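You operate a simulated robot arm through the tools that you are given. There is no shell and no other tool.

You are at the controls of a simulated robot arm. One attempt, no reset.

JOB
Plug in the table and the blue handset, switch on and run the table to 95 cm.
Fine: white plug into the white socket, the handset's plug into the grey socket, both while the supply box is off; run it with that handset. Supply box on, and left on; other plugs and settings stay.

Only the result counts: the job must be done as asked and must still hold three seconds after the hand-in. Knocking over, shifting, dropping, spilling or breaking anything else fails it.

ROBOT AND FRAMES
A 6-joint arm with a two-finger gripper, fixed in place. Base frame: the origin is on the floor under the middle of its stand, x ahead of it, y to its left, z up; the work surface is at about z = 820. Readings come in mm, degrees, newtons and seconds.
It reaches about 1572 mm from its shoulder. Its first joint turns from -166.0 to 166.0 degrees. Payload 2.45 kg.
The TCP is the grasp point between the finger pads, 20 mm short of the fingertips. In the tool frame z runs along the fingers and y along their closing line. The gripper opens to 140 mm; its body begins 168 mm behind the TCP.
Orientation is that of the tool frame in the base frame, as a unit quaternion [w, x, y, z]. With the fingers straight down and closing along the base's y, the tool's x points along the base's -x, its y along +y and its z along -z.

CONTROLS
- The arm moves only by the tool apply_moves. Its argument "increments" is one flat list of numbers, 7 for each row, row after row: the shift along the tool's x, y, z in mm, then the turn, a rotation vector about the tool's x, y, z in rad, then the opening, from 0 (shut) to 1 (fully open). In form: [x, y, z, rx, ry, rz, hand, x, y, z, rx, ry, rz, hand, ...]. A call has 1 to 20 rows; each row is the pose to reach, as a shift and turn from the pose commanded when the call began, along the tool's axes at that moment. A row lasts 0.2 s, in which the tool goes at most 50 mm and 8.6 degrees; a call with a longer step from one row to the next is refused whole, and so is a gripper value outside its range. A pose out of reach is approached as far as the arm can. The call stops where the force on the tool passes 40 N (or 10 N more than at its start, if that is more) or the arm is blocked; 0.2 s more then pass. Each finger travels about 45 mm/s and halts on what it meets, pressing with about 38 N; the grip force reading is that of the motor and also rises with nothing between the fingers. The clock runs only during rows and for 0.2 s after the last one: add rows that repeat a pose to give the fingers time. It gives the time, the measured TCP pose, the force on the tool (base axes), the opening and the grip force at its end, in the units of the frame above (readings bear some noise), with the torque about the TCP (base axes, N m) and any sound that the robot's microphone picked up, and new pictures: "views" is both (left out), scene, wrist or none.
- Cameras (640 x 400 px; columns grow to the right, rows downward): "scene" is fixed at [49.2, -500.8, 1441.3]; the picture's right is [0.57, -0.82, 0.00], its down [-0.30, -0.21, -0.93] and it looks along [0.76, 0.54, -0.36] (base axes); focal length 373 px, centre (320, 200). "wrist" rides on the gripper at [78, 11, -209] in the tool frame; the picture's right is [-0.14, 0.99, 0.00], its down [-0.92, -0.13, -0.37] and it looks along [-0.37, -0.05, 0.93] (tool axes); focal length 280 px, centre (320, 200). There is no depth. A picture from a camera that has moved, and an enlarged one, comes with that camera's place and axes in the base frame and with its lens.
- enlarge(camera, box): a new picture of the part [left, top, right, bottom] of that camera's present view, enlarged. It takes no simulated time.
- sign_off(): hands the job in; it is judged then, once.

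Nothing tells you positions but the pictures and the camera data. Unless the task says otherwise, let go and move clear before handing in.

The tools are called after ">>>" by a JSON object that holds its "api" and its "payload". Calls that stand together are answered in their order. apply_moves: Moves the arm, as the interface text tells. Its arguments: {"type":"object","properties":{"increments":{"type":"array","items":{"type":"number"}},"views":{"type":"string","enum":["both","scene","wrist","none"]}},"required":["increments"]} The other tools are called the same way: enlarge (camera, box) takes an enlarged picture of a part of a camera's view; sign_off () hands the job in.

At the start:

```text
time: 0.0
eef_pos: [817.0, 13.7, 1176.5]
tool_rot: [0.0, 0.0, 1.0, 0.0]
contact_force: [1.2, 0.2, 0.1]
moment: [0.02, 0.0, 0.0]
finger_gap: 140.0
grasp_force: 0.1
```

scene: 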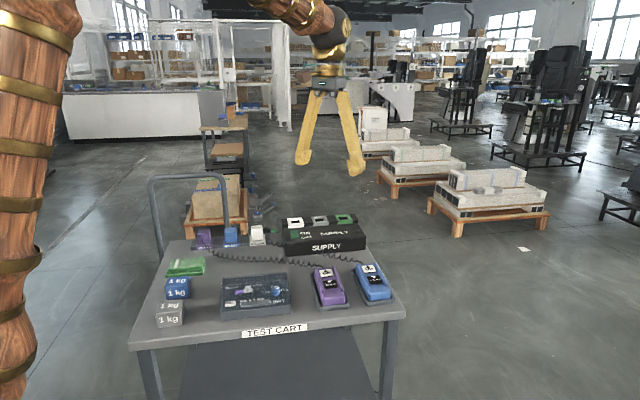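
wrist: 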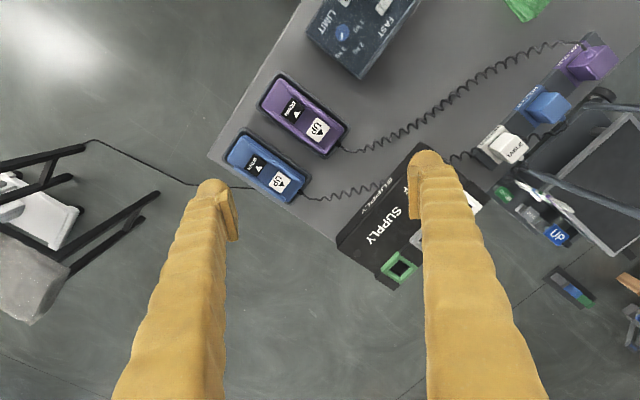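

I see a test cart with a supply box, two handsets (purple, blue), a control panel, and plugs parked at the far edge of the cart. I'll look closer before moving anything.

>>> {"api": "enlarge", "payload": {"camera": "scene", "box": [180, 190, 380, 315]}}

>>> {"api": "enlarge", "payload": {"camera": "scene", "box": [140, 220, 300, 340]}}

>>> {"api": "enlarge", "payload": {"camera": "wrist", "box": [320, 20, 640, 300]}}

>>> {"api": "enlarge", "payload": {"camera": "scene", "box": [270, 200, 420, 320]}}

```text
3.20 times, centred on (280, 252) of scene
camera zoom: at [49.2, -500.8, 1441.3], right [0.57, -0.82, 0.0], down [-0.3, -0.21, -0.93], along [0.76, 0.54, -0.36], focal length 1192 px, centre (448, 32)
```

zoom: 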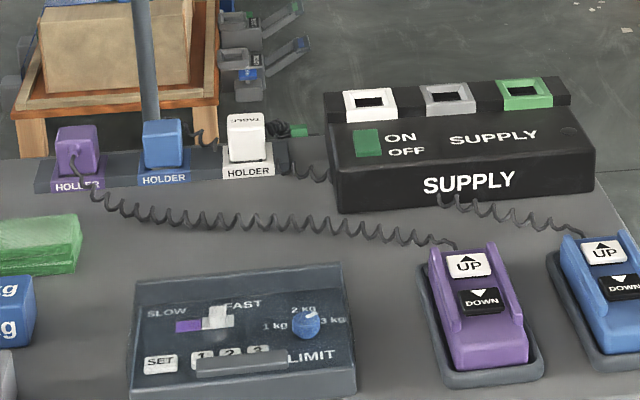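

```text
3.33 times, centred on (220, 280) of scene
camera zoom: at [49.2, -500.8, 1441.3], right [0.57, -0.82, 0.0], down [-0.3, -0.21, -0.93], along [0.76, 0.54, -0.36], focal length 1242 px, centre (653, -67)
```

zoom: 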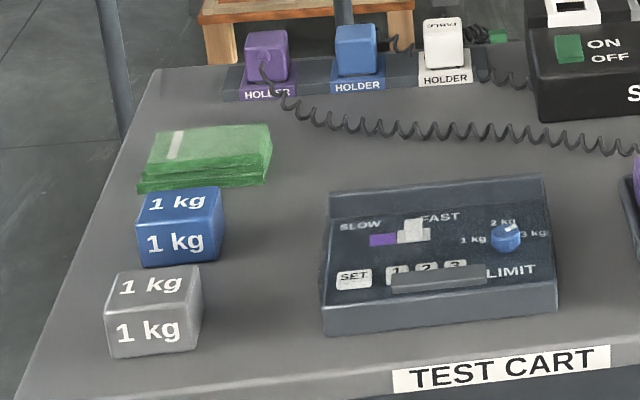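

```text
1.43 times, centred on (480, 160) of wrist
camera zoom: at [739.6, 23.3, 1383.8], right [0.14, 0.99, 0.0], down [0.92, -0.13, 0.37], along [0.37, -0.05, -0.93], focal length 401 px, centre (91, 257)
```

zoom: 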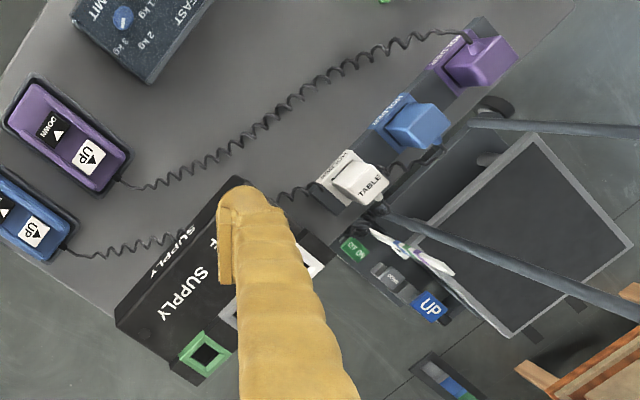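

```text
3.33 times, centred on (345, 260) of scene
camera zoom: at [49.2, -500.8, 1441.3], right [0.57, -0.82, 0.0], down [-0.3, -0.21, -0.93], along [0.76, 0.54, -0.36], focal length 1242 px, centre (237, 0)
```

zoom: 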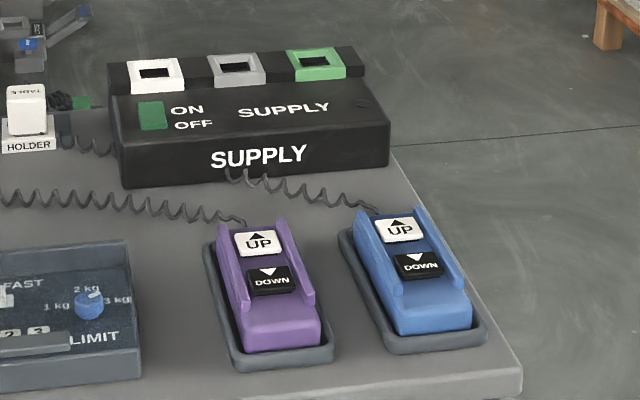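

The supply box is at about (1035, 205), its three sockets facing up, and the parked plugs stand in holders near (877, 352). I'll move the wrist camera over the plugs for a better look.

>>> {"api": "apply_moves", "payload": {"increments": [9, 44, 0, 0, 0, 0, 1, 18, 88, 0, 0, 0, 0, 1, 27, 132, 0, 0, 0, 0, 1, 36, 176, 0, 0, 0, 0, 1, 45, 220, 0, 0, 0, 0, 1, 54, 264, 0, 0, 0, 0, 1, 63, 308, 0, 0, 0, 0, 1, 70, 350, 0, 0, 0, 0, 1]}}

```text
time: 1.8
eef_pos: [746.9, 362.6, 1174.3]
tool_rot: [0.001, 0.0, 1.0, 0.0]
contact_force: [0.6, -0.6, -0.7]
moment: [-0.02, 0.02, -0.02]
finger_gap: 140.2
grasp_force: 0.0
camera wrist: at [669.5, 374.0, 1382.9], right [0.14, 0.99, 0.0], down [0.92, -0.13, 0.37], along [0.37, -0.05, -0.93], focal length 280 px, centre (320, 200)
```

scene: 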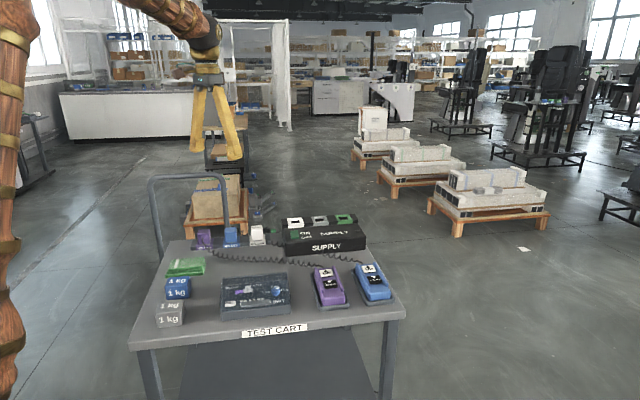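
wrist: 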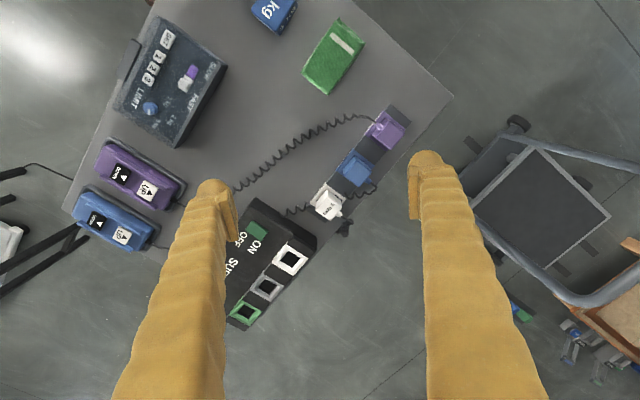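

>>> {"api": "enlarge", "payload": {"camera": "wrist", "box": [220, 80, 460, 240]}}

>>> {"api": "enlarge", "payload": {"camera": "wrist", "box": [60, 0, 260, 130]}}

>>> {"api": "enlarge", "payload": {"camera": "wrist", "box": [220, 180, 420, 340]}}

>>> {"api": "enlarge", "payload": {"camera": "wrist", "box": [0, 120, 200, 280]}}

>>> {"api": "enlarge", "payload": {"camera": "wrist", "box": [440, 100, 640, 400]}}

```text
2.50 times, centred on (340, 160) of wrist
camera zoom: at [669.5, 374.0, 1382.9], right [0.14, 0.99, 0.0], down [0.92, -0.13, 0.37], along [0.37, -0.05, -0.93], focal length 701 px, centre (270, 300)
```

zoom: 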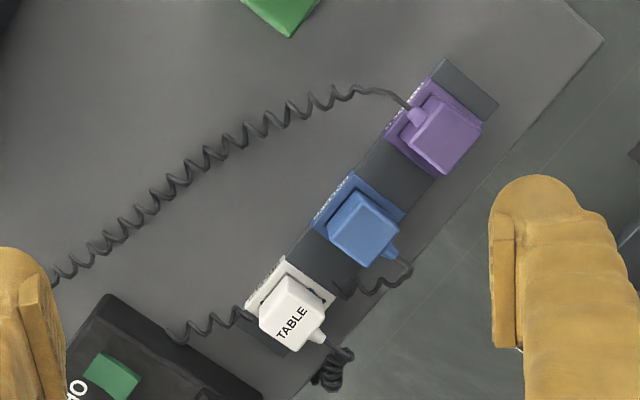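

```text
3.08 times, centred on (160, 65) of wrist
camera zoom: at [669.5, 374.0, 1382.9], right [0.14, 0.99, 0.0], down [0.92, -0.13, 0.37], along [0.37, -0.05, -0.93], focal length 863 px, centre (812, 615)
```

zoom: 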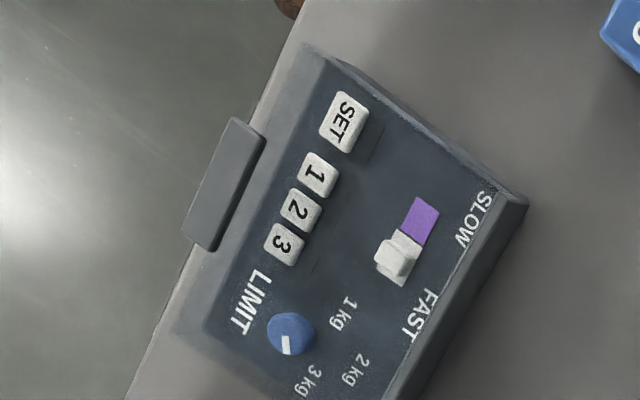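

```text
2.50 times, centred on (320, 260) of wrist
camera zoom: at [669.5, 374.0, 1382.9], right [0.14, 0.99, 0.0], down [0.92, -0.13, 0.37], along [0.37, -0.05, -0.93], focal length 701 px, centre (320, 50)
```

zoom: 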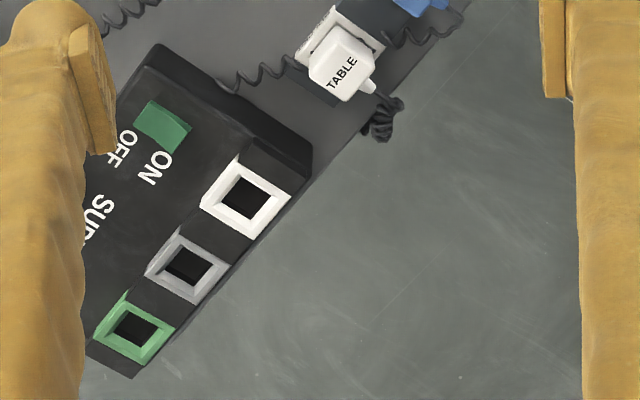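

```text
2.50 times, centred on (100, 200) of wrist
camera zoom: at [669.5, 374.0, 1382.9], right [0.14, 0.99, 0.0], down [0.92, -0.13, 0.37], along [0.37, -0.05, -0.93], focal length 701 px, centre (870, 200)
```

zoom: 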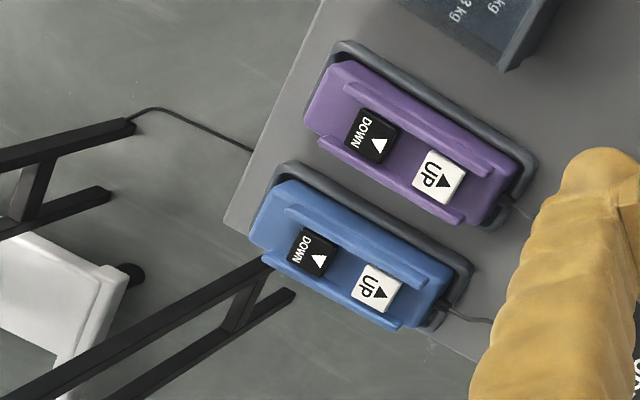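

```text
1.33 times, centred on (540, 250) of wrist
camera zoom: at [669.5, 374.0, 1382.9], right [0.14, 0.99, 0.0], down [0.92, -0.13, 0.37], along [0.37, -0.05, -0.93], focal length 374 px, centre (27, 133)
```

zoom: 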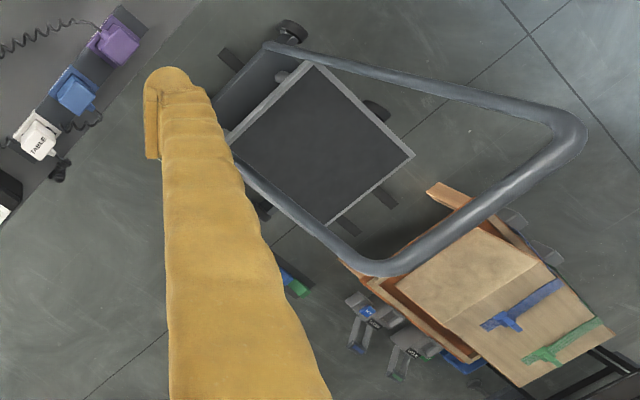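

The white plug ("TABLE") and the blue and purple plugs are parked in holders, and a black-legged frame with a cable shows off to the right (−y), probably the lift table. I'll turn the wrist camera that way.

>>> {"api": "apply_moves", "payload": {"increments": [4, -43, -6, 0, 0, 0.13, 1, 8, -86, -12, 0, 0, 0.26, 1, 12, -129, -18, 0, 0, 0.39, 1, 16, -172, -24, 0, 0, 0.52, 1, 20, -215, -30, 0, 0, 0.65, 1, 24, -258, -36, 0, 0, 0.78, 1, 28, -301, -42, 0, 0, 0.91, 1, 32, -344, -48, 0, 0, 1.04, 1, 36, -387, -54, 0, 0, 1.17, 1, 40, -430, -60, 0, 0, 1.3, 1, 44, -473, -66, 0, 0, 1.43, 1, 47, -513, -72, 0, 0, 1.57, 1]}}

```text
time: 4.4
eef_pos: [700.5, -152.8, 1248.6]
tool_rot: [0.0, 0.707, 0.707, 0.0]
contact_force: [-1.0, 0.6, -0.6]
moment: [0.02, -0.02, 0.0]
finger_gap: 139.8
grasp_force: 0.1
camera wrist: at [711.4, -73.1, 1456.2], right [0.99, -0.14, 0.0], down [-0.13, -0.92, 0.37], along [-0.05, -0.37, -0.93], focal length 280 px, centre (320, 200)
```

scene: 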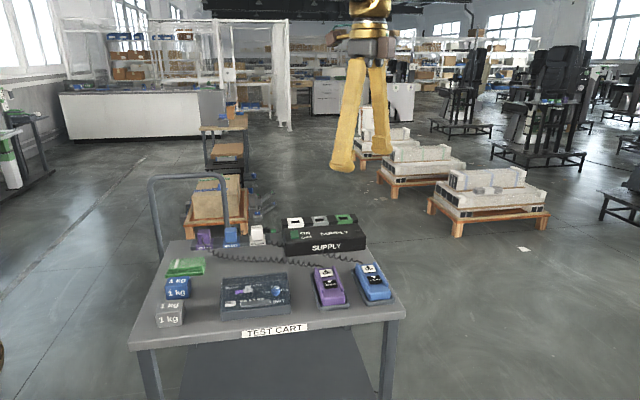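
wrist: 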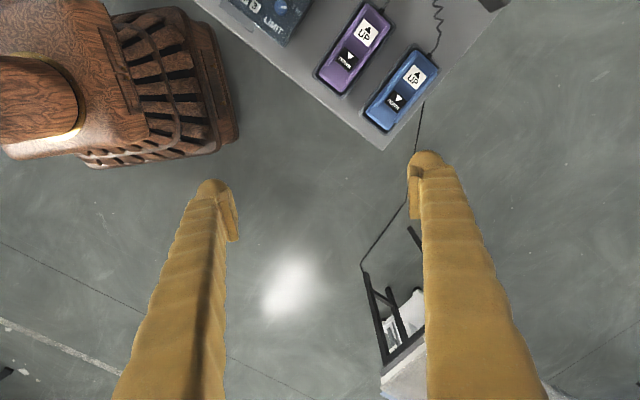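

>>> {"api": "apply_moves", "payload": {"increments": [0, 0, 0, 0, -0.14, 0, 1, 0, 0, 0, 0, -0.28, 0, 1, 0, 0, 0, 0, -0.42, 0, 1, 0, 0, 0, 0, -0.56, 0, 1, 0, 0, 0, 0, -0.7, 0, 1], "views": "wrist"}}

```text
time: 5.6
eef_pos: [699.8, -150.8, 1248.1]
tool_rot: [0.243, 0.663, 0.665, -0.243]
contact_force: [-1.0, 0.2, 0.9]
moment: [-0.04, 0.02, 0.01]
finger_gap: 140.1
grasp_force: 0.0
camera wrist: at [711.2, 44.1, 1356.4], right [0.99, -0.1, 0.09], down [-0.13, -0.47, 0.88], along [-0.05, -0.88, -0.47], focal length 280 px, centre (320, 200)
```

wrist: 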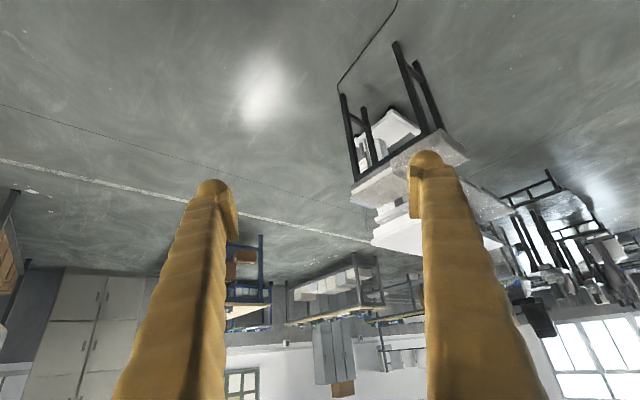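

>>> {"api": "apply_moves", "payload": {"increments": [0, 0, 0, -0.085, 0, -0.1, 1, 0, 0, 0, -0.17, 0, -0.2, 1, 0, 0, 0, -0.255, 0, -0.3, 1, 0, 0, 0, -0.33, 0, -0.39, 1], "views": "wrist"}}

```text
time: 6.6
eef_pos: [700.1, -150.8, 1247.7]
tool_rot: [0.296, 0.474, 0.811, -0.172]
contact_force: [-0.4, -0.1, 0.1]
moment: [-0.01, 0.0, 0.0]
finger_gap: 139.8
grasp_force: 0.1
camera wrist: at [614.7, 24.2, 1356.0], right [0.91, 0.4, 0.09], down [0.12, -0.47, 0.88], along [0.39, -0.79, -0.48], focal length 280 px, centre (320, 200)
```

wrist: 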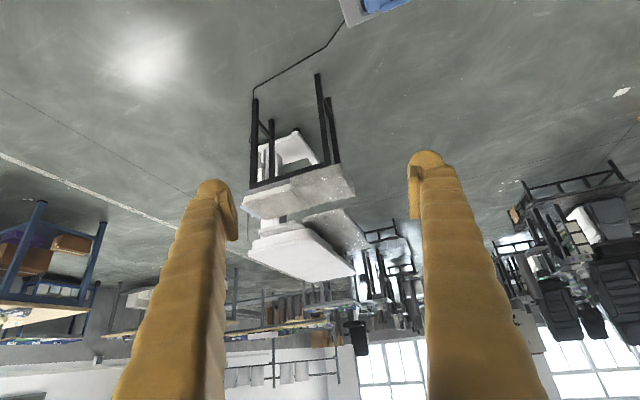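

>>> {"api": "enlarge", "payload": {"camera": "wrist", "box": [210, 60, 400, 300]}}

>>> {"api": "enlarge", "payload": {"camera": "wrist", "box": [230, 120, 370, 210]}}

```text
1.67 times, centred on (305, 180) of wrist
camera zoom: at [614.7, 24.2, 1356.0], right [0.91, 0.4, 0.09], down [0.12, -0.47, 0.88], along [0.39, -0.79, -0.48], focal length 467 px, centre (345, 233)
```

zoom: 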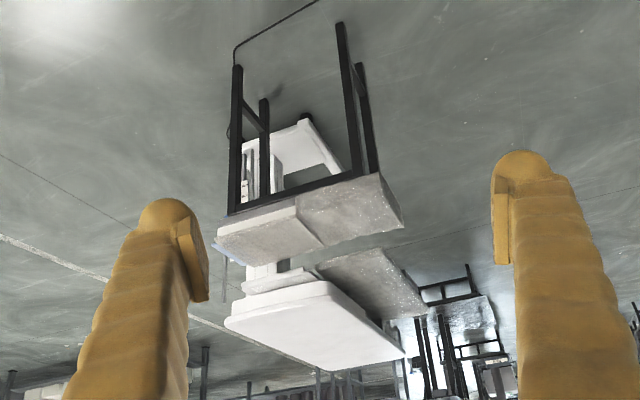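

```text
4.44 times, centred on (300, 165) of wrist
camera zoom: at [614.7, 24.2, 1356.0], right [0.91, 0.4, 0.09], down [0.12, -0.47, 0.88], along [0.39, -0.79, -0.48], focal length 1246 px, centre (409, 356)
```

zoom: 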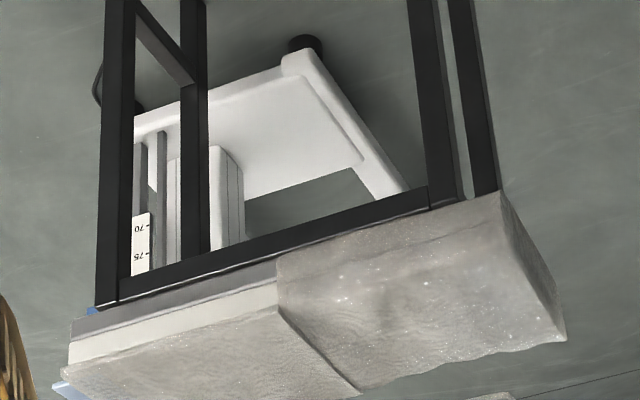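

There's a white lift column with a scale (marks 70, 75 …) by a black stand off to the right. I'll bring the camera closer to read it and understand the table.

>>> {"api": "apply_moves", "payload": {"increments": [-14.8, -25.75, 34, 0, 0, 0, 1, -29.6, -51.5, 68, 0, 0, 0, 1, -44.4, -77.25, 102, 0, 0, 0, 1, -59.2, -103, 136, 0, 0, 0, 1, -74, -128.75, 170, 0, 0, 0, 1, -88.8, -154.5, 204, 0, 0, 0, 1, -103.6, -180.25, 238, 0, 0, 0, 1, -118.4, -206, 272, 0, 0, 0, 1, -133.2, -231.75, 306, 0, 0, 0, 1, -148, -257.5, 340, 0, 0, 0, 1, -162.8, -283.25, 374, 0, 0, 0, 1, -177.6, -309, 408, 0, 0, 0, 1], "views": "wrist"}}

```text
time: 9.2
eef_pos: [626.2, -650.7, 1050.1]
tool_rot: [0.296, 0.475, 0.81, -0.174]
contact_force: [-0.4, 0.8, 0.7]
moment: [0.03, 0.01, 0.01]
finger_gap: 139.8
grasp_force: 0.0
camera wrist: at [540.6, -476.2, 1158.7], right [0.91, 0.39, 0.09], down [0.12, -0.47, 0.88], along [0.39, -0.79, -0.48], focal length 280 px, centre (320, 200)
```

wrist: 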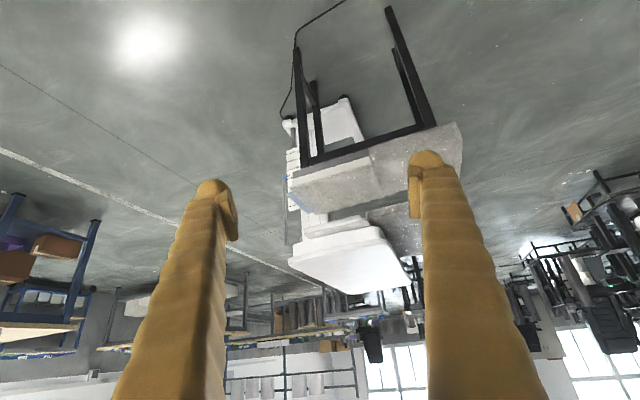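

>>> {"api": "enlarge", "payload": {"camera": "wrist", "box": [260, 80, 440, 300]}}

>>> {"api": "enlarge", "payload": {"camera": "wrist", "box": [265, 90, 365, 260]}}

```text
1.82 times, centred on (350, 190) of wrist
camera zoom: at [540.6, -476.2, 1158.7], right [0.91, 0.39, 0.09], down [0.12, -0.47, 0.88], along [0.39, -0.79, -0.48], focal length 510 px, centre (266, 218)
```

zoom: 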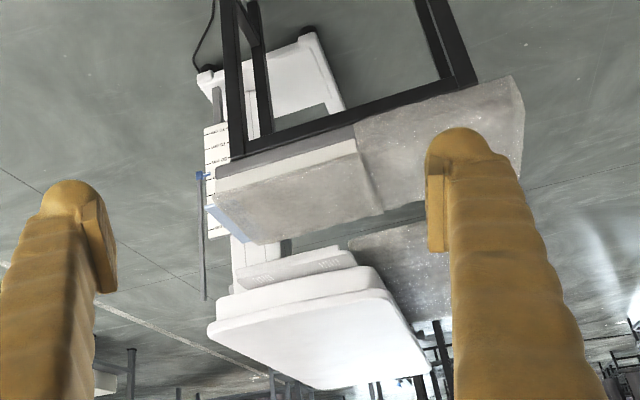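

```text
2.35 times, centred on (315, 175) of wrist
camera zoom: at [540.6, -476.2, 1158.7], right [0.91, 0.39, 0.09], down [0.12, -0.47, 0.88], along [0.39, -0.79, -0.48], focal length 660 px, centre (332, 259)
```

zoom: 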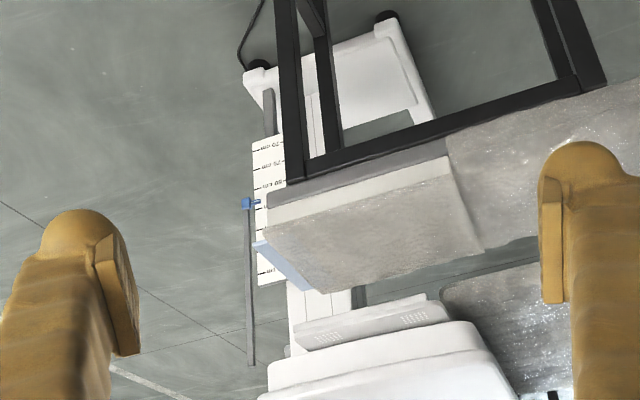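

>>> {"api": "enlarge", "payload": {"camera": "wrist", "box": [280, 140, 330, 220]}}

>>> {"api": "enlarge", "payload": {"camera": "wrist", "box": [280, 140, 310, 180]}}

```text
5.00 times, centred on (305, 180) of wrist
camera zoom: at [540.6, -476.2, 1158.7], right [0.91, 0.39, 0.09], down [0.12, -0.47, 0.88], along [0.39, -0.79, -0.48], focal length 1402 px, centre (395, 300)
```

zoom: 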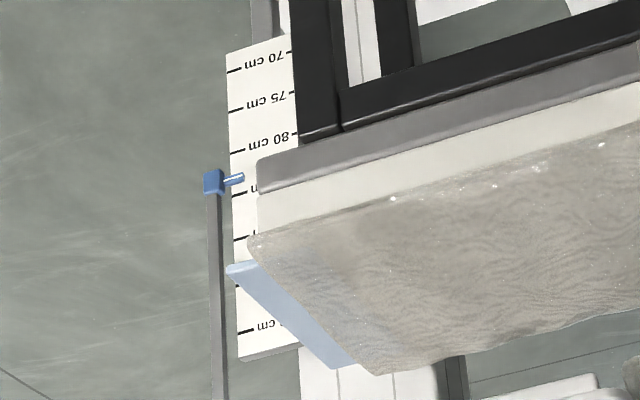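

```text
10.00 times, centred on (295, 160) of wrist
camera zoom: at [540.6, -476.2, 1158.7], right [0.91, 0.39, 0.09], down [0.12, -0.47, 0.88], along [0.39, -0.79, -0.48], focal length 2804 px, centre (570, 600)
```

zoom: 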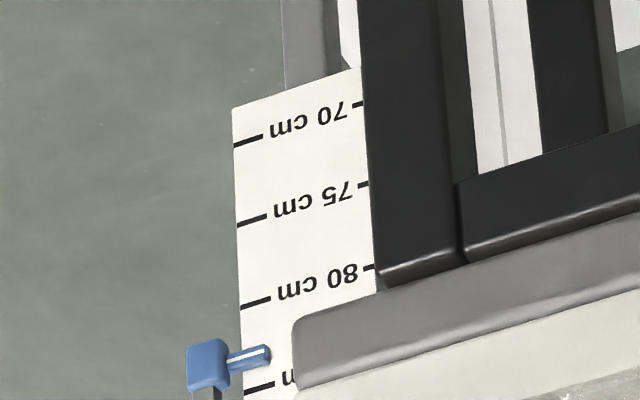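

The table's scale sits farther back (y ≈ −1500), with a blue pointer on a hanging rod reading about 83–84 cm. I'll move the camera for an unobstructed reading.

>>> {"api": "apply_moves", "payload": {"increments": [-5.7, -30, 35.6, -0.015, 0, -0.018, 1, -11.4, -60, 71.2, -0.03, 0, -0.036, 1, -17.1, -90, 106.8, -0.045, 0, -0.054, 1, -22.8, -120, 142.4, -0.06, 0, -0.072, 1, -28.5, -150, 178, -0.075, 0, -0.09, 1, -34.2, -180, 213.6, -0.09, 0, -0.108, 1, -39.9, -210, 249.2, -0.105, 0, -0.126, 1, -45.6, -240, 284.8, -0.12, 0, -0.144, 1, -51.3, -270, 320.4, -0.135, 0, -0.162, 1, -57, -300, 356, -0.15, 0, -0.18, 1, -63, -330, 392, -0.167, 0, -0.199, 1], "views": "wrist"}}

```text
time: 11.6
eef_pos: [488.7, -1073.5, 792.5]
tool_rot: [0.317, 0.364, 0.865, -0.133]
contact_force: [-0.4, -0.3, 1.0]
moment: [0.05, 0.1, 0.0]
finger_gap: 139.8
grasp_force: 0.0
camera wrist: at [359.7, -927.3, 900.1], right [0.78, 0.62, 0.09], down [0.23, -0.42, 0.88], along [0.58, -0.66, -0.47], focal length 280 px, centre (320, 200)
```

wrist: 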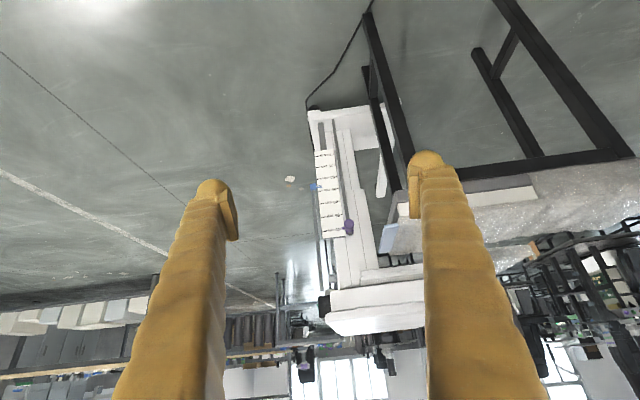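

>>> {"api": "enlarge", "payload": {"camera": "wrist", "box": [290, 100, 400, 250]}}

>>> {"api": "enlarge", "payload": {"camera": "wrist", "box": [300, 140, 370, 190]}}

>>> {"api": "enlarge", "payload": {"camera": "wrist", "box": [300, 180, 370, 250]}}

>>> {"api": "enlarge", "payload": {"camera": "wrist", "box": [260, 220, 460, 360]}}

```text
2.67 times, centred on (345, 175) of wrist
camera zoom: at [359.7, -927.3, 900.1], right [0.78, 0.62, 0.09], down [0.23, -0.42, 0.88], along [0.58, -0.66, -0.47], focal length 748 px, centre (253, 267)
```

zoom: 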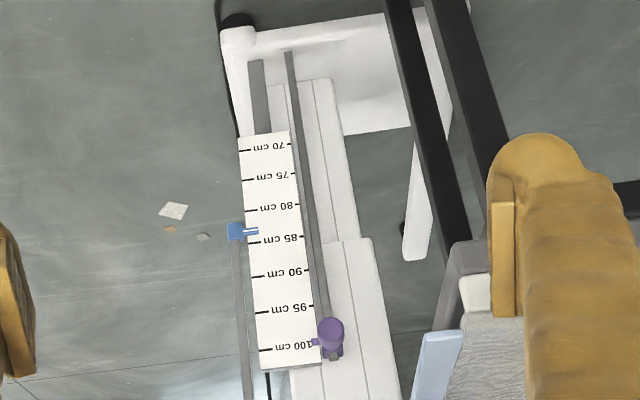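

```text
8.00 times, centred on (335, 165) of wrist
camera zoom: at [359.7, -927.3, 900.1], right [0.78, 0.62, 0.09], down [0.23, -0.42, 0.88], along [0.58, -0.66, -0.47], focal length 2243 px, centre (200, 480)
```

zoom: 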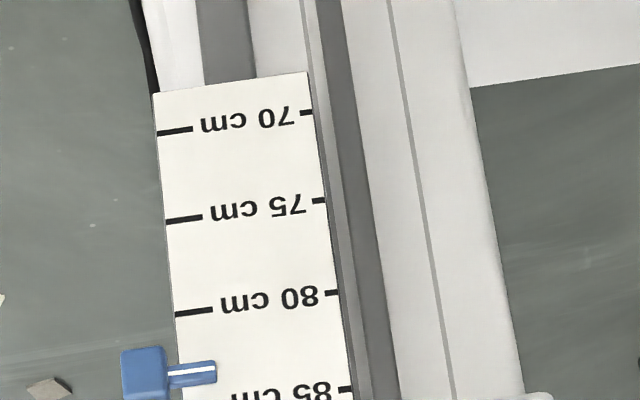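

```text
5.71 times, centred on (335, 215) of wrist
camera zoom: at [359.7, -927.3, 900.1], right [0.78, 0.62, 0.09], down [0.23, -0.42, 0.88], along [0.58, -0.66, -0.47], focal length 1602 px, centre (234, 114)
```

zoom: 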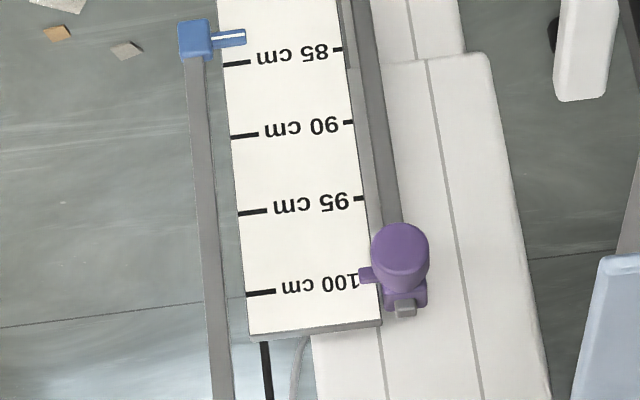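

```text
2.86 times, centred on (360, 290) of wrist
camera zoom: at [359.7, -927.3, 900.1], right [0.78, 0.62, 0.09], down [0.23, -0.42, 0.88], along [0.58, -0.66, -0.47], focal length 801 px, centre (206, -57)
```

zoom: 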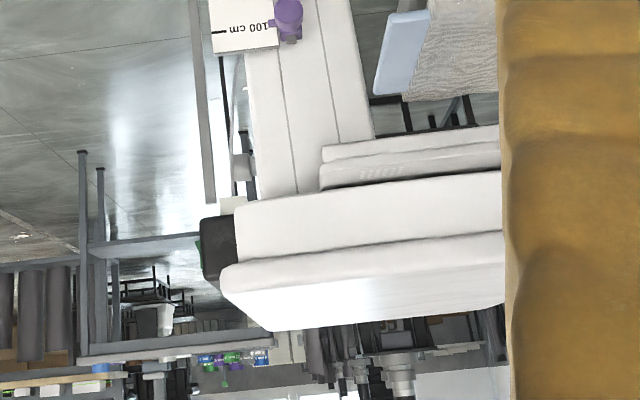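

The pointer reads about 83 cm now, with a purple stop at about 99 cm, so 95 cm is clear. Next I go back over the cart, with the gripper yawed 45° to line up with its rows, to inspect the supply switch and plugs.

>>> {"api": "apply_moves", "payload": {"increments": [9.2, 25.6, -40.4, -0.0461, 0.0457, -0.1259, 1, 18.4, 51.2, -80.8, -0.0922, 0.0913, -0.2518, 1, 27.6, 76.8, -121.2, -0.1383, 0.137, -0.3778, 1, 36.8, 102.4, -161.6, -0.1843, 0.1827, -0.5037, 1, 46, 128, -202, -0.2304, 0.2283, -0.6296, 1, 55.2, 153.6, -242.4, -0.2765, 0.274, -0.7555, 1, 64.4, 179.2, -282.8, -0.3226, 0.3197, -0.8814, 1, 73.6, 204.8, -323.2, -0.3687, 0.3653, -1.0073, 1, 82.8, 230.4, -363.6, -0.4148, 0.411, -1.1333, 1, 92, 256, -404, -0.4608, 0.4567, -1.2592, 1, 101.2, 281.6, -444.4, -0.5069, 0.5023, -1.3851, 1, 111, 307, -485, -0.553, 0.548, -1.511, 1], "views": "wrist"}}

```text
time: 14.2
eef_pos: [428.8, -574.6, 1090.7]
tool_rot: [-0.002, -0.383, 0.924, 0.001]
contact_force: [-0.1, -0.7, -1.4]
moment: [0.01, 0.0, 0.02]
finger_gap: 140.2
grasp_force: 0.0
camera wrist: at [366.4, -622.0, 1298.7], right [-0.6, 0.8, 0.0], down [0.74, 0.56, 0.37], along [0.29, 0.22, -0.93], focal length 280 px, centre (320, 200)
```

wrist: 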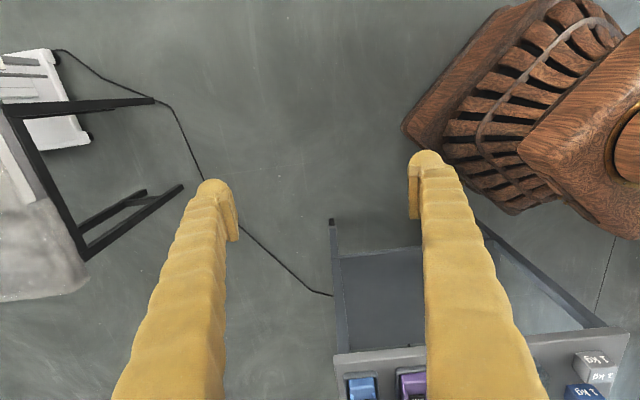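

>>> {"api": "apply_moves", "payload": {"increments": [-47, 7.7, 1.6, 0, 0, 0, 1, -94, 15.4, 3.2, 0, 0, 0, 1, -141, 23.1, 4.8, 0, 0, 0, 1, -188, 30.8, 6.4, 0, 0, 0, 1, -235, 38.5, 8, 0, 0, 0, 1, -282, 46.2, 9.6, 0, 0, 0, 1, -329, 53.9, 11.2, 0, 0, 0, 1, -376, 61.6, 12.8, 0, 0, 0, 1, -423, 69.3, 14.4, 0, 0, 0, 1, -470, 77, 16, 0, 0, 0, 1, -517, 84.7, 17.6, 0, 0, 0, 1, -564, 92.4, 19.2, 0, 0, 0, 1, -611, 100.1, 20.8, 0, 0, 0, 1, -658, 107.8, 22.4, 0, 0, 0, 1, -705, 115.5, 24, 0, 0, 0, 1, -752, 123.2, 25.6, 0, 0, 0, 1, -799, 130.9, 27.2, 0, 0, 0, 1, -846, 138.6, 28.8, 0, 0, 0, 1, -893, 146.3, 31, 0, 0, 0, 1], "views": "both"}}

```text
time: 18.2
eef_pos: [959.1, 159.1, 1059.3]
tool_rot: [-0.001, -0.382, 0.924, 0.001]
contact_force: [0.0, -1.0, 1.1]
moment: [0.03, -0.02, 0.0]
finger_gap: 140.2
grasp_force: 0.2
camera wrist: at [896.9, 112.6, 1267.7], right [-0.6, 0.8, 0.0], down [0.74, 0.56, 0.37], along [0.29, 0.22, -0.93], focal length 280 px, centre (320, 200)
```

scene: 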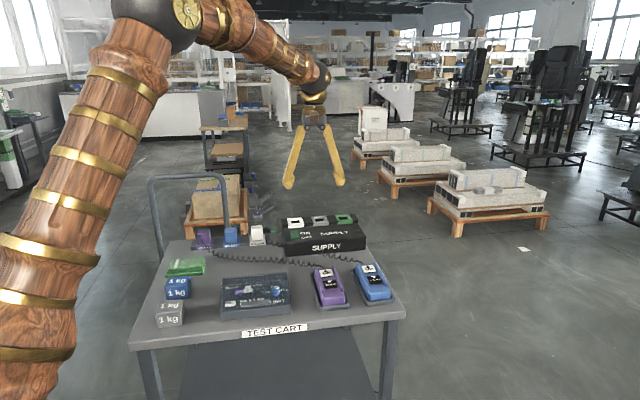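
wrist: 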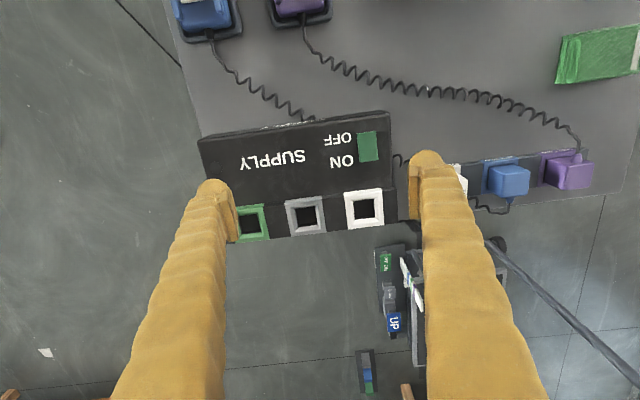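

>>> {"api": "enlarge", "payload": {"camera": "wrist", "box": [190, 100, 420, 250]}}

>>> {"api": "enlarge", "payload": {"camera": "wrist", "box": [310, 110, 420, 180]}}

>>> {"api": "enlarge", "payload": {"camera": "scene", "box": [275, 205, 375, 265]}}

>>> {"api": "enlarge", "payload": {"camera": "wrist", "box": [390, 130, 620, 260]}}

```text
2.67 times, centred on (305, 175) of wrist
camera zoom: at [896.9, 112.6, 1267.7], right [-0.6, 0.8, 0.0], down [0.74, 0.56, 0.37], along [0.29, 0.22, -0.93], focal length 748 px, centre (360, 267)
```

zoom: 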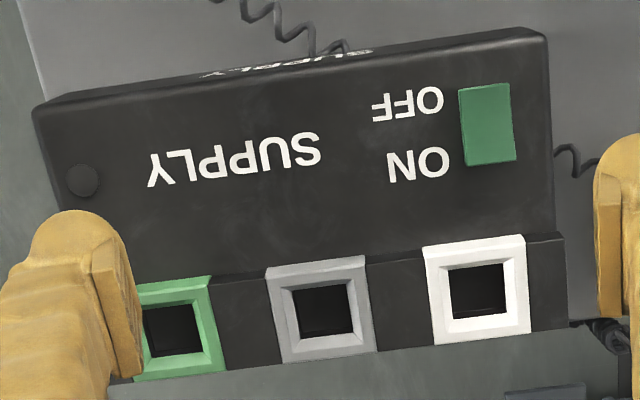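

```text
5.71 times, centred on (365, 145) of wrist
camera zoom: at [896.9, 112.6, 1267.7], right [-0.6, 0.8, 0.0], down [0.74, 0.56, 0.37], along [0.29, 0.22, -0.93], focal length 1602 px, centre (63, 514)
```

zoom: 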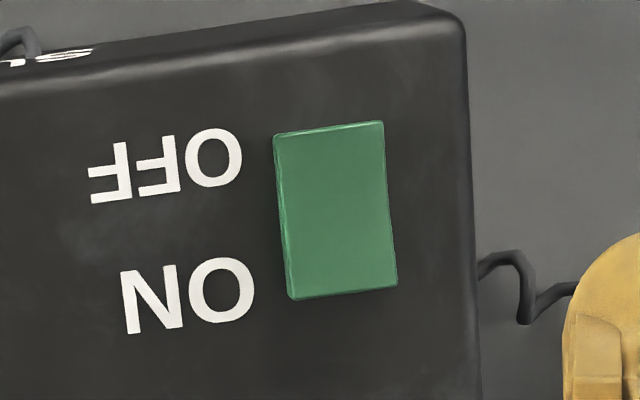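

```text
6.40 times, centred on (325, 235) of scene
camera zoom: at [49.2, -500.8, 1441.3], right [0.57, -0.82, 0.0], down [-0.3, -0.21, -0.93], along [0.76, 0.54, -0.36], focal length 2384 px, centre (288, -24)
```

zoom: 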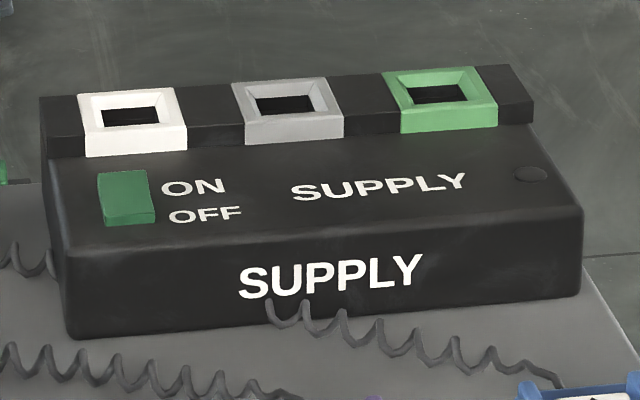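

```text
2.78 times, centred on (505, 195) of wrist
camera zoom: at [896.9, 112.6, 1267.7], right [-0.6, 0.8, 0.0], down [0.74, 0.56, 0.37], along [0.29, 0.22, -0.93], focal length 780 px, centre (-195, 214)
```

zoom: 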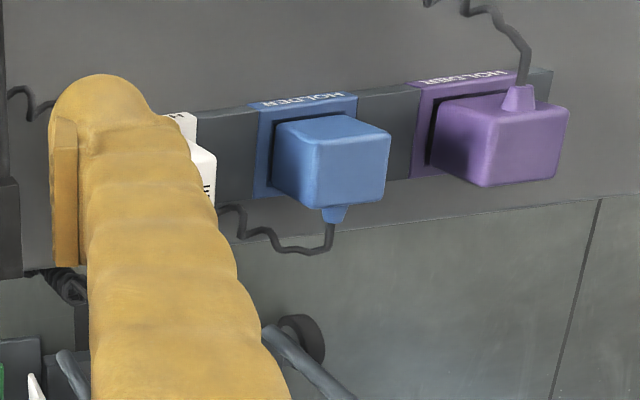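

>>> {"api": "enlarge", "payload": {"camera": "scene", "box": [284, 222, 316, 246]}}

>>> {"api": "enlarge", "payload": {"camera": "wrist", "box": [345, 120, 395, 170]}}

```text
16.00 times, centred on (300, 234) of scene
camera zoom: at [49.2, -500.8, 1441.3], right [0.57, -0.82, 0.0], down [-0.3, -0.21, -0.93], along [0.76, 0.54, -0.36], focal length 5961 px, centre (640, -344)
```

zoom: 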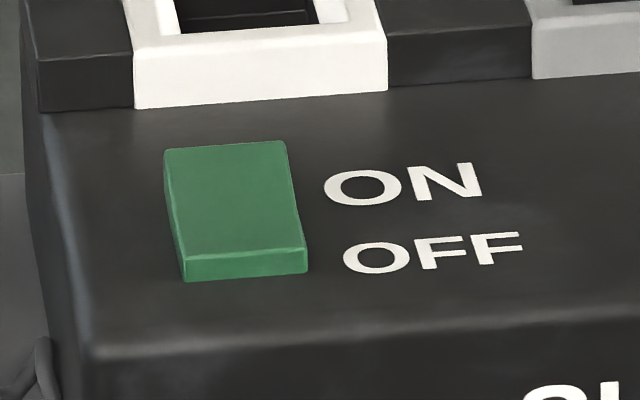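

```text
8.00 times, centred on (370, 145) of wrist
camera zoom: at [896.9, 112.6, 1267.7], right [-0.6, 0.8, 0.0], down [0.74, 0.56, 0.37], along [0.29, 0.22, -0.93], focal length 2243 px, centre (-80, 640)
```

zoom: 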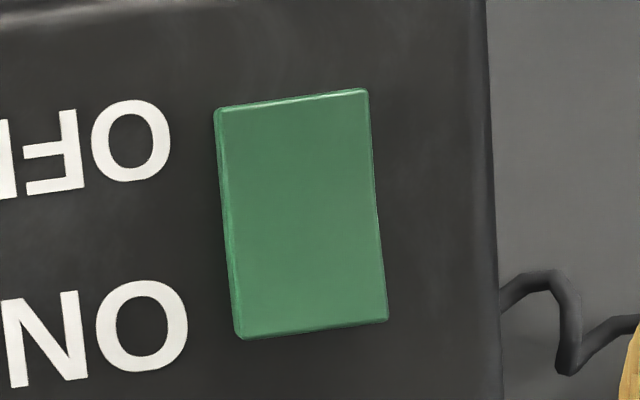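

The rocker's state isn't clear from above, so I'll swing the camera to the left side of the cart for a low side view of the rocker, sockets and plugs.

>>> {"api": "apply_moves", "payload": {"increments": [0, 25.5, 0, 0.0512, -0.0512, 0.1236, 1, 0, 51, 0, 0.1024, -0.1024, 0.2472, 1, 0, 76.5, 0, 0.1535, -0.1535, 0.3708, 1, 0, 102, 5, 0.2047, -0.2047, 0.4943, 1, 0, 127.5, 15, 0.2558, -0.2558, 0.6179, 1, 0, 153, 25, 0.307, -0.307, 0.7415, 1, 0, 178.5, 33, 0.3582, -0.3582, 0.8651, 1, 0, 204, 41, 0.4093, -0.4093, 0.9887, 1, 0, 229.5, 49, 0.4605, -0.4605, 1.1123, 1, 0, 255, 57, 0.5117, -0.5117, 1.2358, 1, 0, 280.5, 65, 0.5628, -0.5628, 1.3594, 1, 0, 306, 72, 0.614, -0.614, 1.483, 1], "views": "wrist"}}

```text
time: 20.8
eef_pos: [742.0, 377.1, 986.9]
tool_rot: [0.354, 0.355, 0.853, -0.147]
contact_force: [0.3, 0.6, -0.1]
moment: [0.04, 0.0, 0.04]
finger_gap: 140.1
grasp_force: 0.0
camera wrist: at [607.3, 528.2, 1079.0], right [0.77, 0.63, 0.1], down [0.18, -0.37, 0.91], along [0.61, -0.69, -0.4], focal length 280 px, centre (320, 200)
```

wrist: 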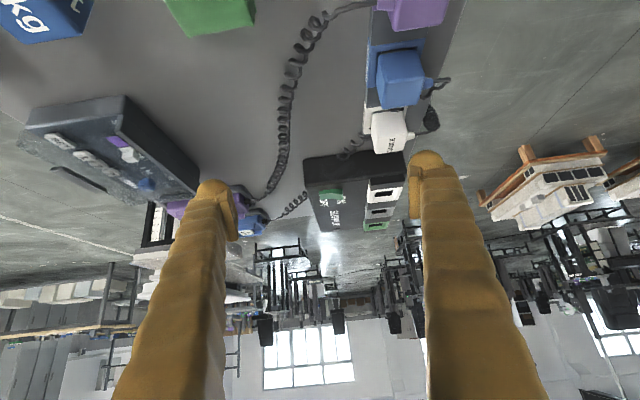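

>>> {"api": "enlarge", "payload": {"camera": "wrist", "box": [290, 140, 420, 240]}}

>>> {"api": "enlarge", "payload": {"camera": "wrist", "box": [310, 180, 350, 210]}}

>>> {"api": "enlarge", "payload": {"camera": "wrist", "box": [330, 0, 470, 170]}}

```text
4.00 times, centred on (355, 190) of wrist
camera zoom: at [607.3, 528.2, 1079.0], right [0.77, 0.63, 0.1], down [0.18, -0.37, 0.91], along [0.61, -0.69, -0.4], focal length 1122 px, centre (180, 240)
```

zoom: 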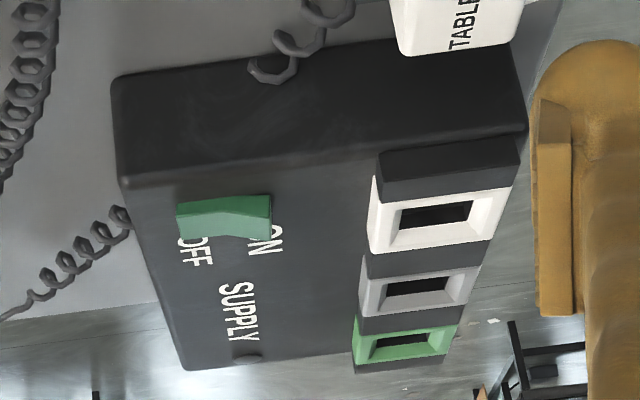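

```text
13.33 times, centred on (330, 195) of wrist
camera zoom: at [607.3, 528.2, 1079.0], right [0.77, 0.63, 0.1], down [0.18, -0.37, 0.91], along [0.61, -0.69, -0.4], focal length 3738 px, centre (187, 267)
```

zoom: 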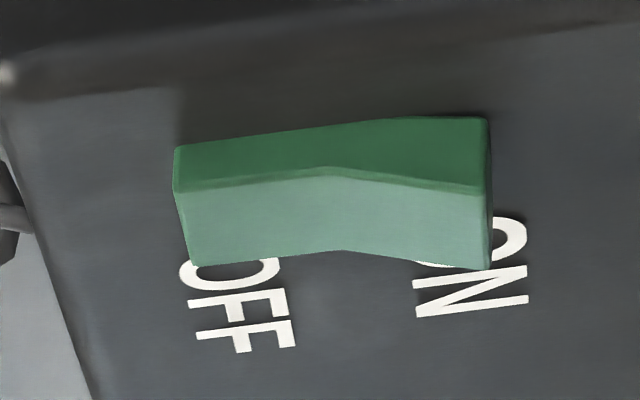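

```text
2.35 times, centred on (400, 85) of wrist
camera zoom: at [607.3, 528.2, 1079.0], right [0.77, 0.63, 0.1], down [0.18, -0.37, 0.91], along [0.61, -0.69, -0.4], focal length 660 px, centre (132, 471)
```

zoom: 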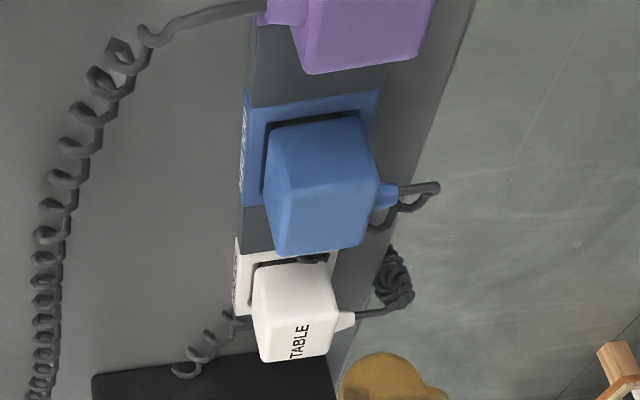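

>>> {"api": "enlarge", "payload": {"camera": "wrist", "box": [360, 165, 430, 235]}}

>>> {"api": "enlarge", "payload": {"camera": "wrist", "box": [360, 95, 430, 160]}}

```text
5.71 times, centred on (395, 200) of wrist
camera zoom: at [607.3, 528.2, 1079.0], right [0.77, 0.63, 0.1], down [0.18, -0.37, 0.91], along [0.61, -0.69, -0.4], focal length 1602 px, centre (-109, 200)
```

zoom: 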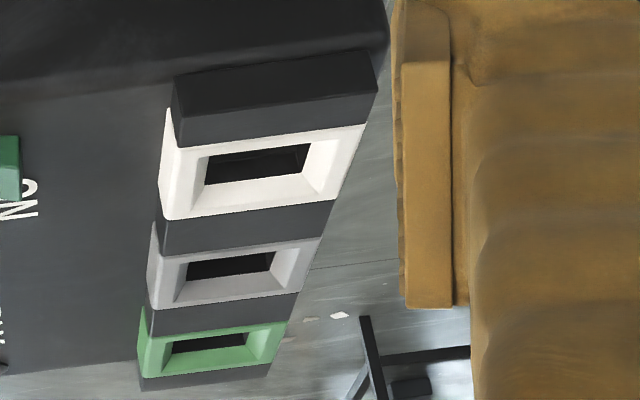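

```text
6.15 times, centred on (395, 128) of wrist
camera zoom: at [607.3, 528.2, 1079.0], right [0.77, 0.63, 0.1], down [0.18, -0.37, 0.91], along [0.61, -0.69, -0.4], focal length 1726 px, centre (-142, 646)
```

zoom: 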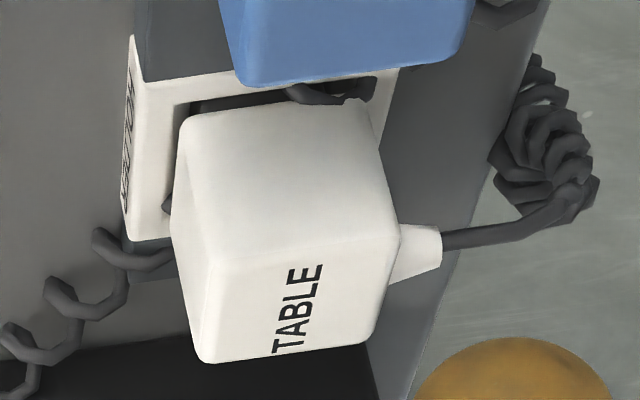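

>>> {"api": "enlarge", "payload": {"camera": "scene", "box": [190, 215, 290, 265]}}

>>> {"api": "enlarge", "payload": {"camera": "scene", "box": [215, 220, 275, 255]}}

>>> {"api": "enlarge", "payload": {"camera": "wrist", "box": [355, 30, 445, 120]}}

```text
6.40 times, centred on (240, 240) of scene
camera zoom: at [49.2, -500.8, 1441.3], right [0.57, -0.82, 0.0], down [-0.3, -0.21, -0.93], along [0.76, 0.54, -0.36], focal length 2384 px, centre (832, -56)
```

zoom: 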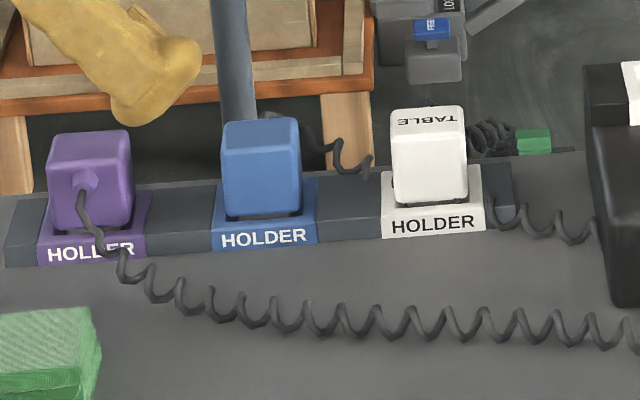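

```text
10.67 times, centred on (245, 238) of scene
camera zoom: at [49.2, -500.8, 1441.3], right [0.57, -0.82, 0.0], down [-0.3, -0.21, -0.93], along [0.76, 0.54, -0.36], focal length 3974 px, centre (1120, -200)
```

zoom: 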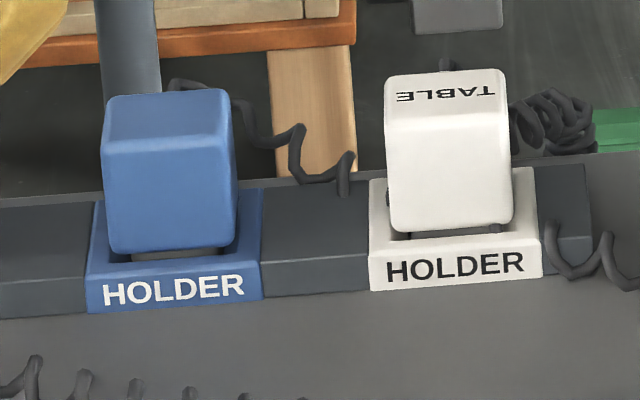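

```text
4.44 times, centred on (400, 75) of wrist
camera zoom: at [607.3, 528.2, 1079.0], right [0.77, 0.63, 0.1], down [0.18, -0.37, 0.91], along [0.61, -0.69, -0.4], focal length 1246 px, centre (-36, 756)
```

zoom: 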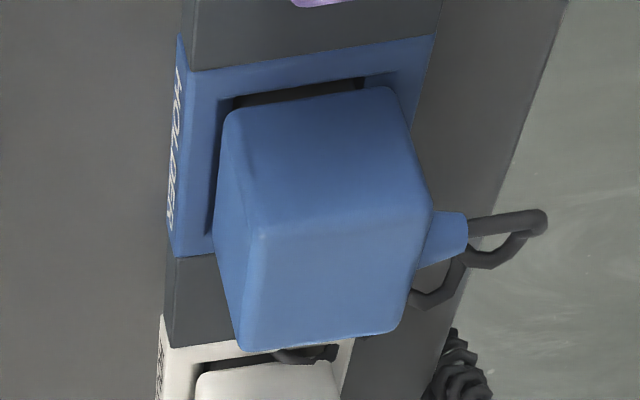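

From the side the rocker's ON end stands raised, so the supply is off. The white plug is at about (886, 360), top z ≈ 878, blue at (825, 421), and the white and grey sockets are at (991, 266) and (1052, 204), top z ≈ 886. Now I hover over the white plug with the gripper partly closed.

>>> {"api": "apply_moves", "payload": {"increments": [-9.2, 7.5, 4.2, -0.0512, 0.0512, -0.1236, 1, -18.5, 15, 8.3, -0.1024, 0.1024, -0.2472, 1, -27.7, 22.5, 12.5, -0.1535, 0.1535, -0.3708, 0.9, -36.9, 30.1, 16.7, -0.2047, 0.2047, -0.4943, 0.8, -46.2, 37.6, 20.8, -0.2558, 0.2558, -0.6179, 0.7, -55.4, 45.1, 25, -0.307, 0.307, -0.7415, 0.6, -64.6, 52.6, 29.2, -0.3582, 0.3582, -0.8651, 0.5, -73.9, 60.1, 33.3, -0.4093, 0.4093, -0.9887, 0.42, -83.1, 67.7, 37.5, -0.4605, 0.4605, -1.1123, 0.42, -92.3, 75.2, 41.7, -0.5117, 0.5117, -1.2358, 0.42, -101.6, 82.7, 45.8, -0.5628, 0.5628, -1.3594, 0.42, -110.8, 90.2, 50, -0.614, 0.614, -1.483, 0.42], "views": "both"}}

```text
time: 23.4
eef_pos: [886.4, 359.4, 1030.3]
tool_rot: [-0.001, -0.383, 0.924, 0.002]
contact_force: [0.5, 0.8, 0.1]
moment: [0.05, -0.03, 0.04]
finger_gap: 58.8
grasp_force: 0.0
camera wrist: at [824.6, 312.1, 1238.9], right [-0.6, 0.8, 0.0], down [0.74, 0.56, 0.37], along [0.29, 0.22, -0.93], focal length 280 px, centre (320, 200)
```

scene: 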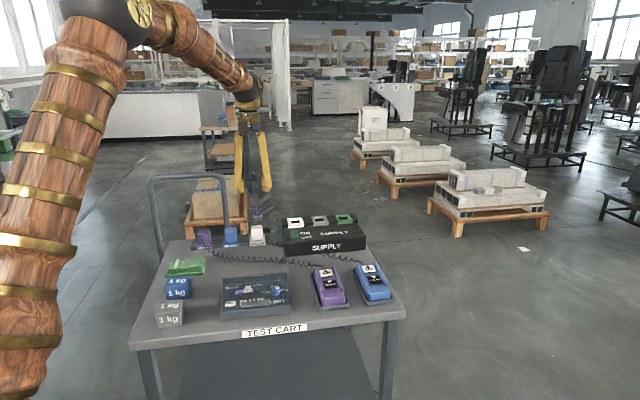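
wrist: 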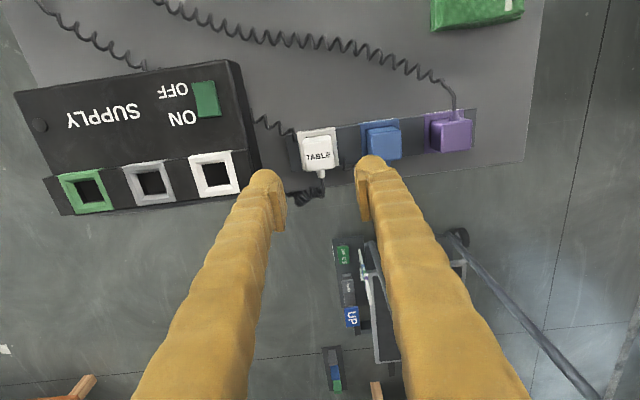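

>>> {"api": "enlarge", "payload": {"camera": "wrist", "box": [260, 100, 400, 220]}}

```text
3.33 times, centred on (330, 160) of wrist
camera zoom: at [824.6, 312.1, 1238.9], right [-0.6, 0.8, 0.0], down [0.74, 0.56, 0.37], along [0.29, 0.22, -0.93], focal length 935 px, centre (287, 333)
```

zoom: 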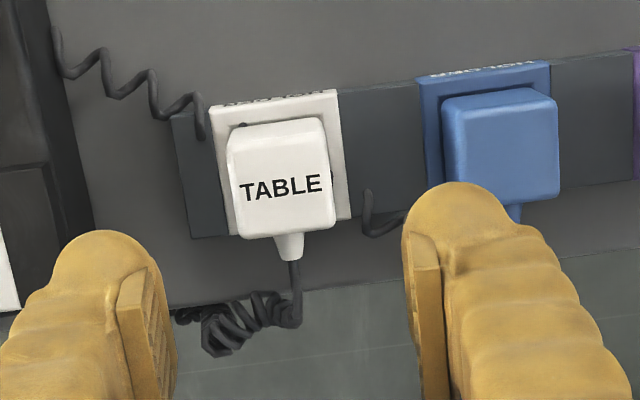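

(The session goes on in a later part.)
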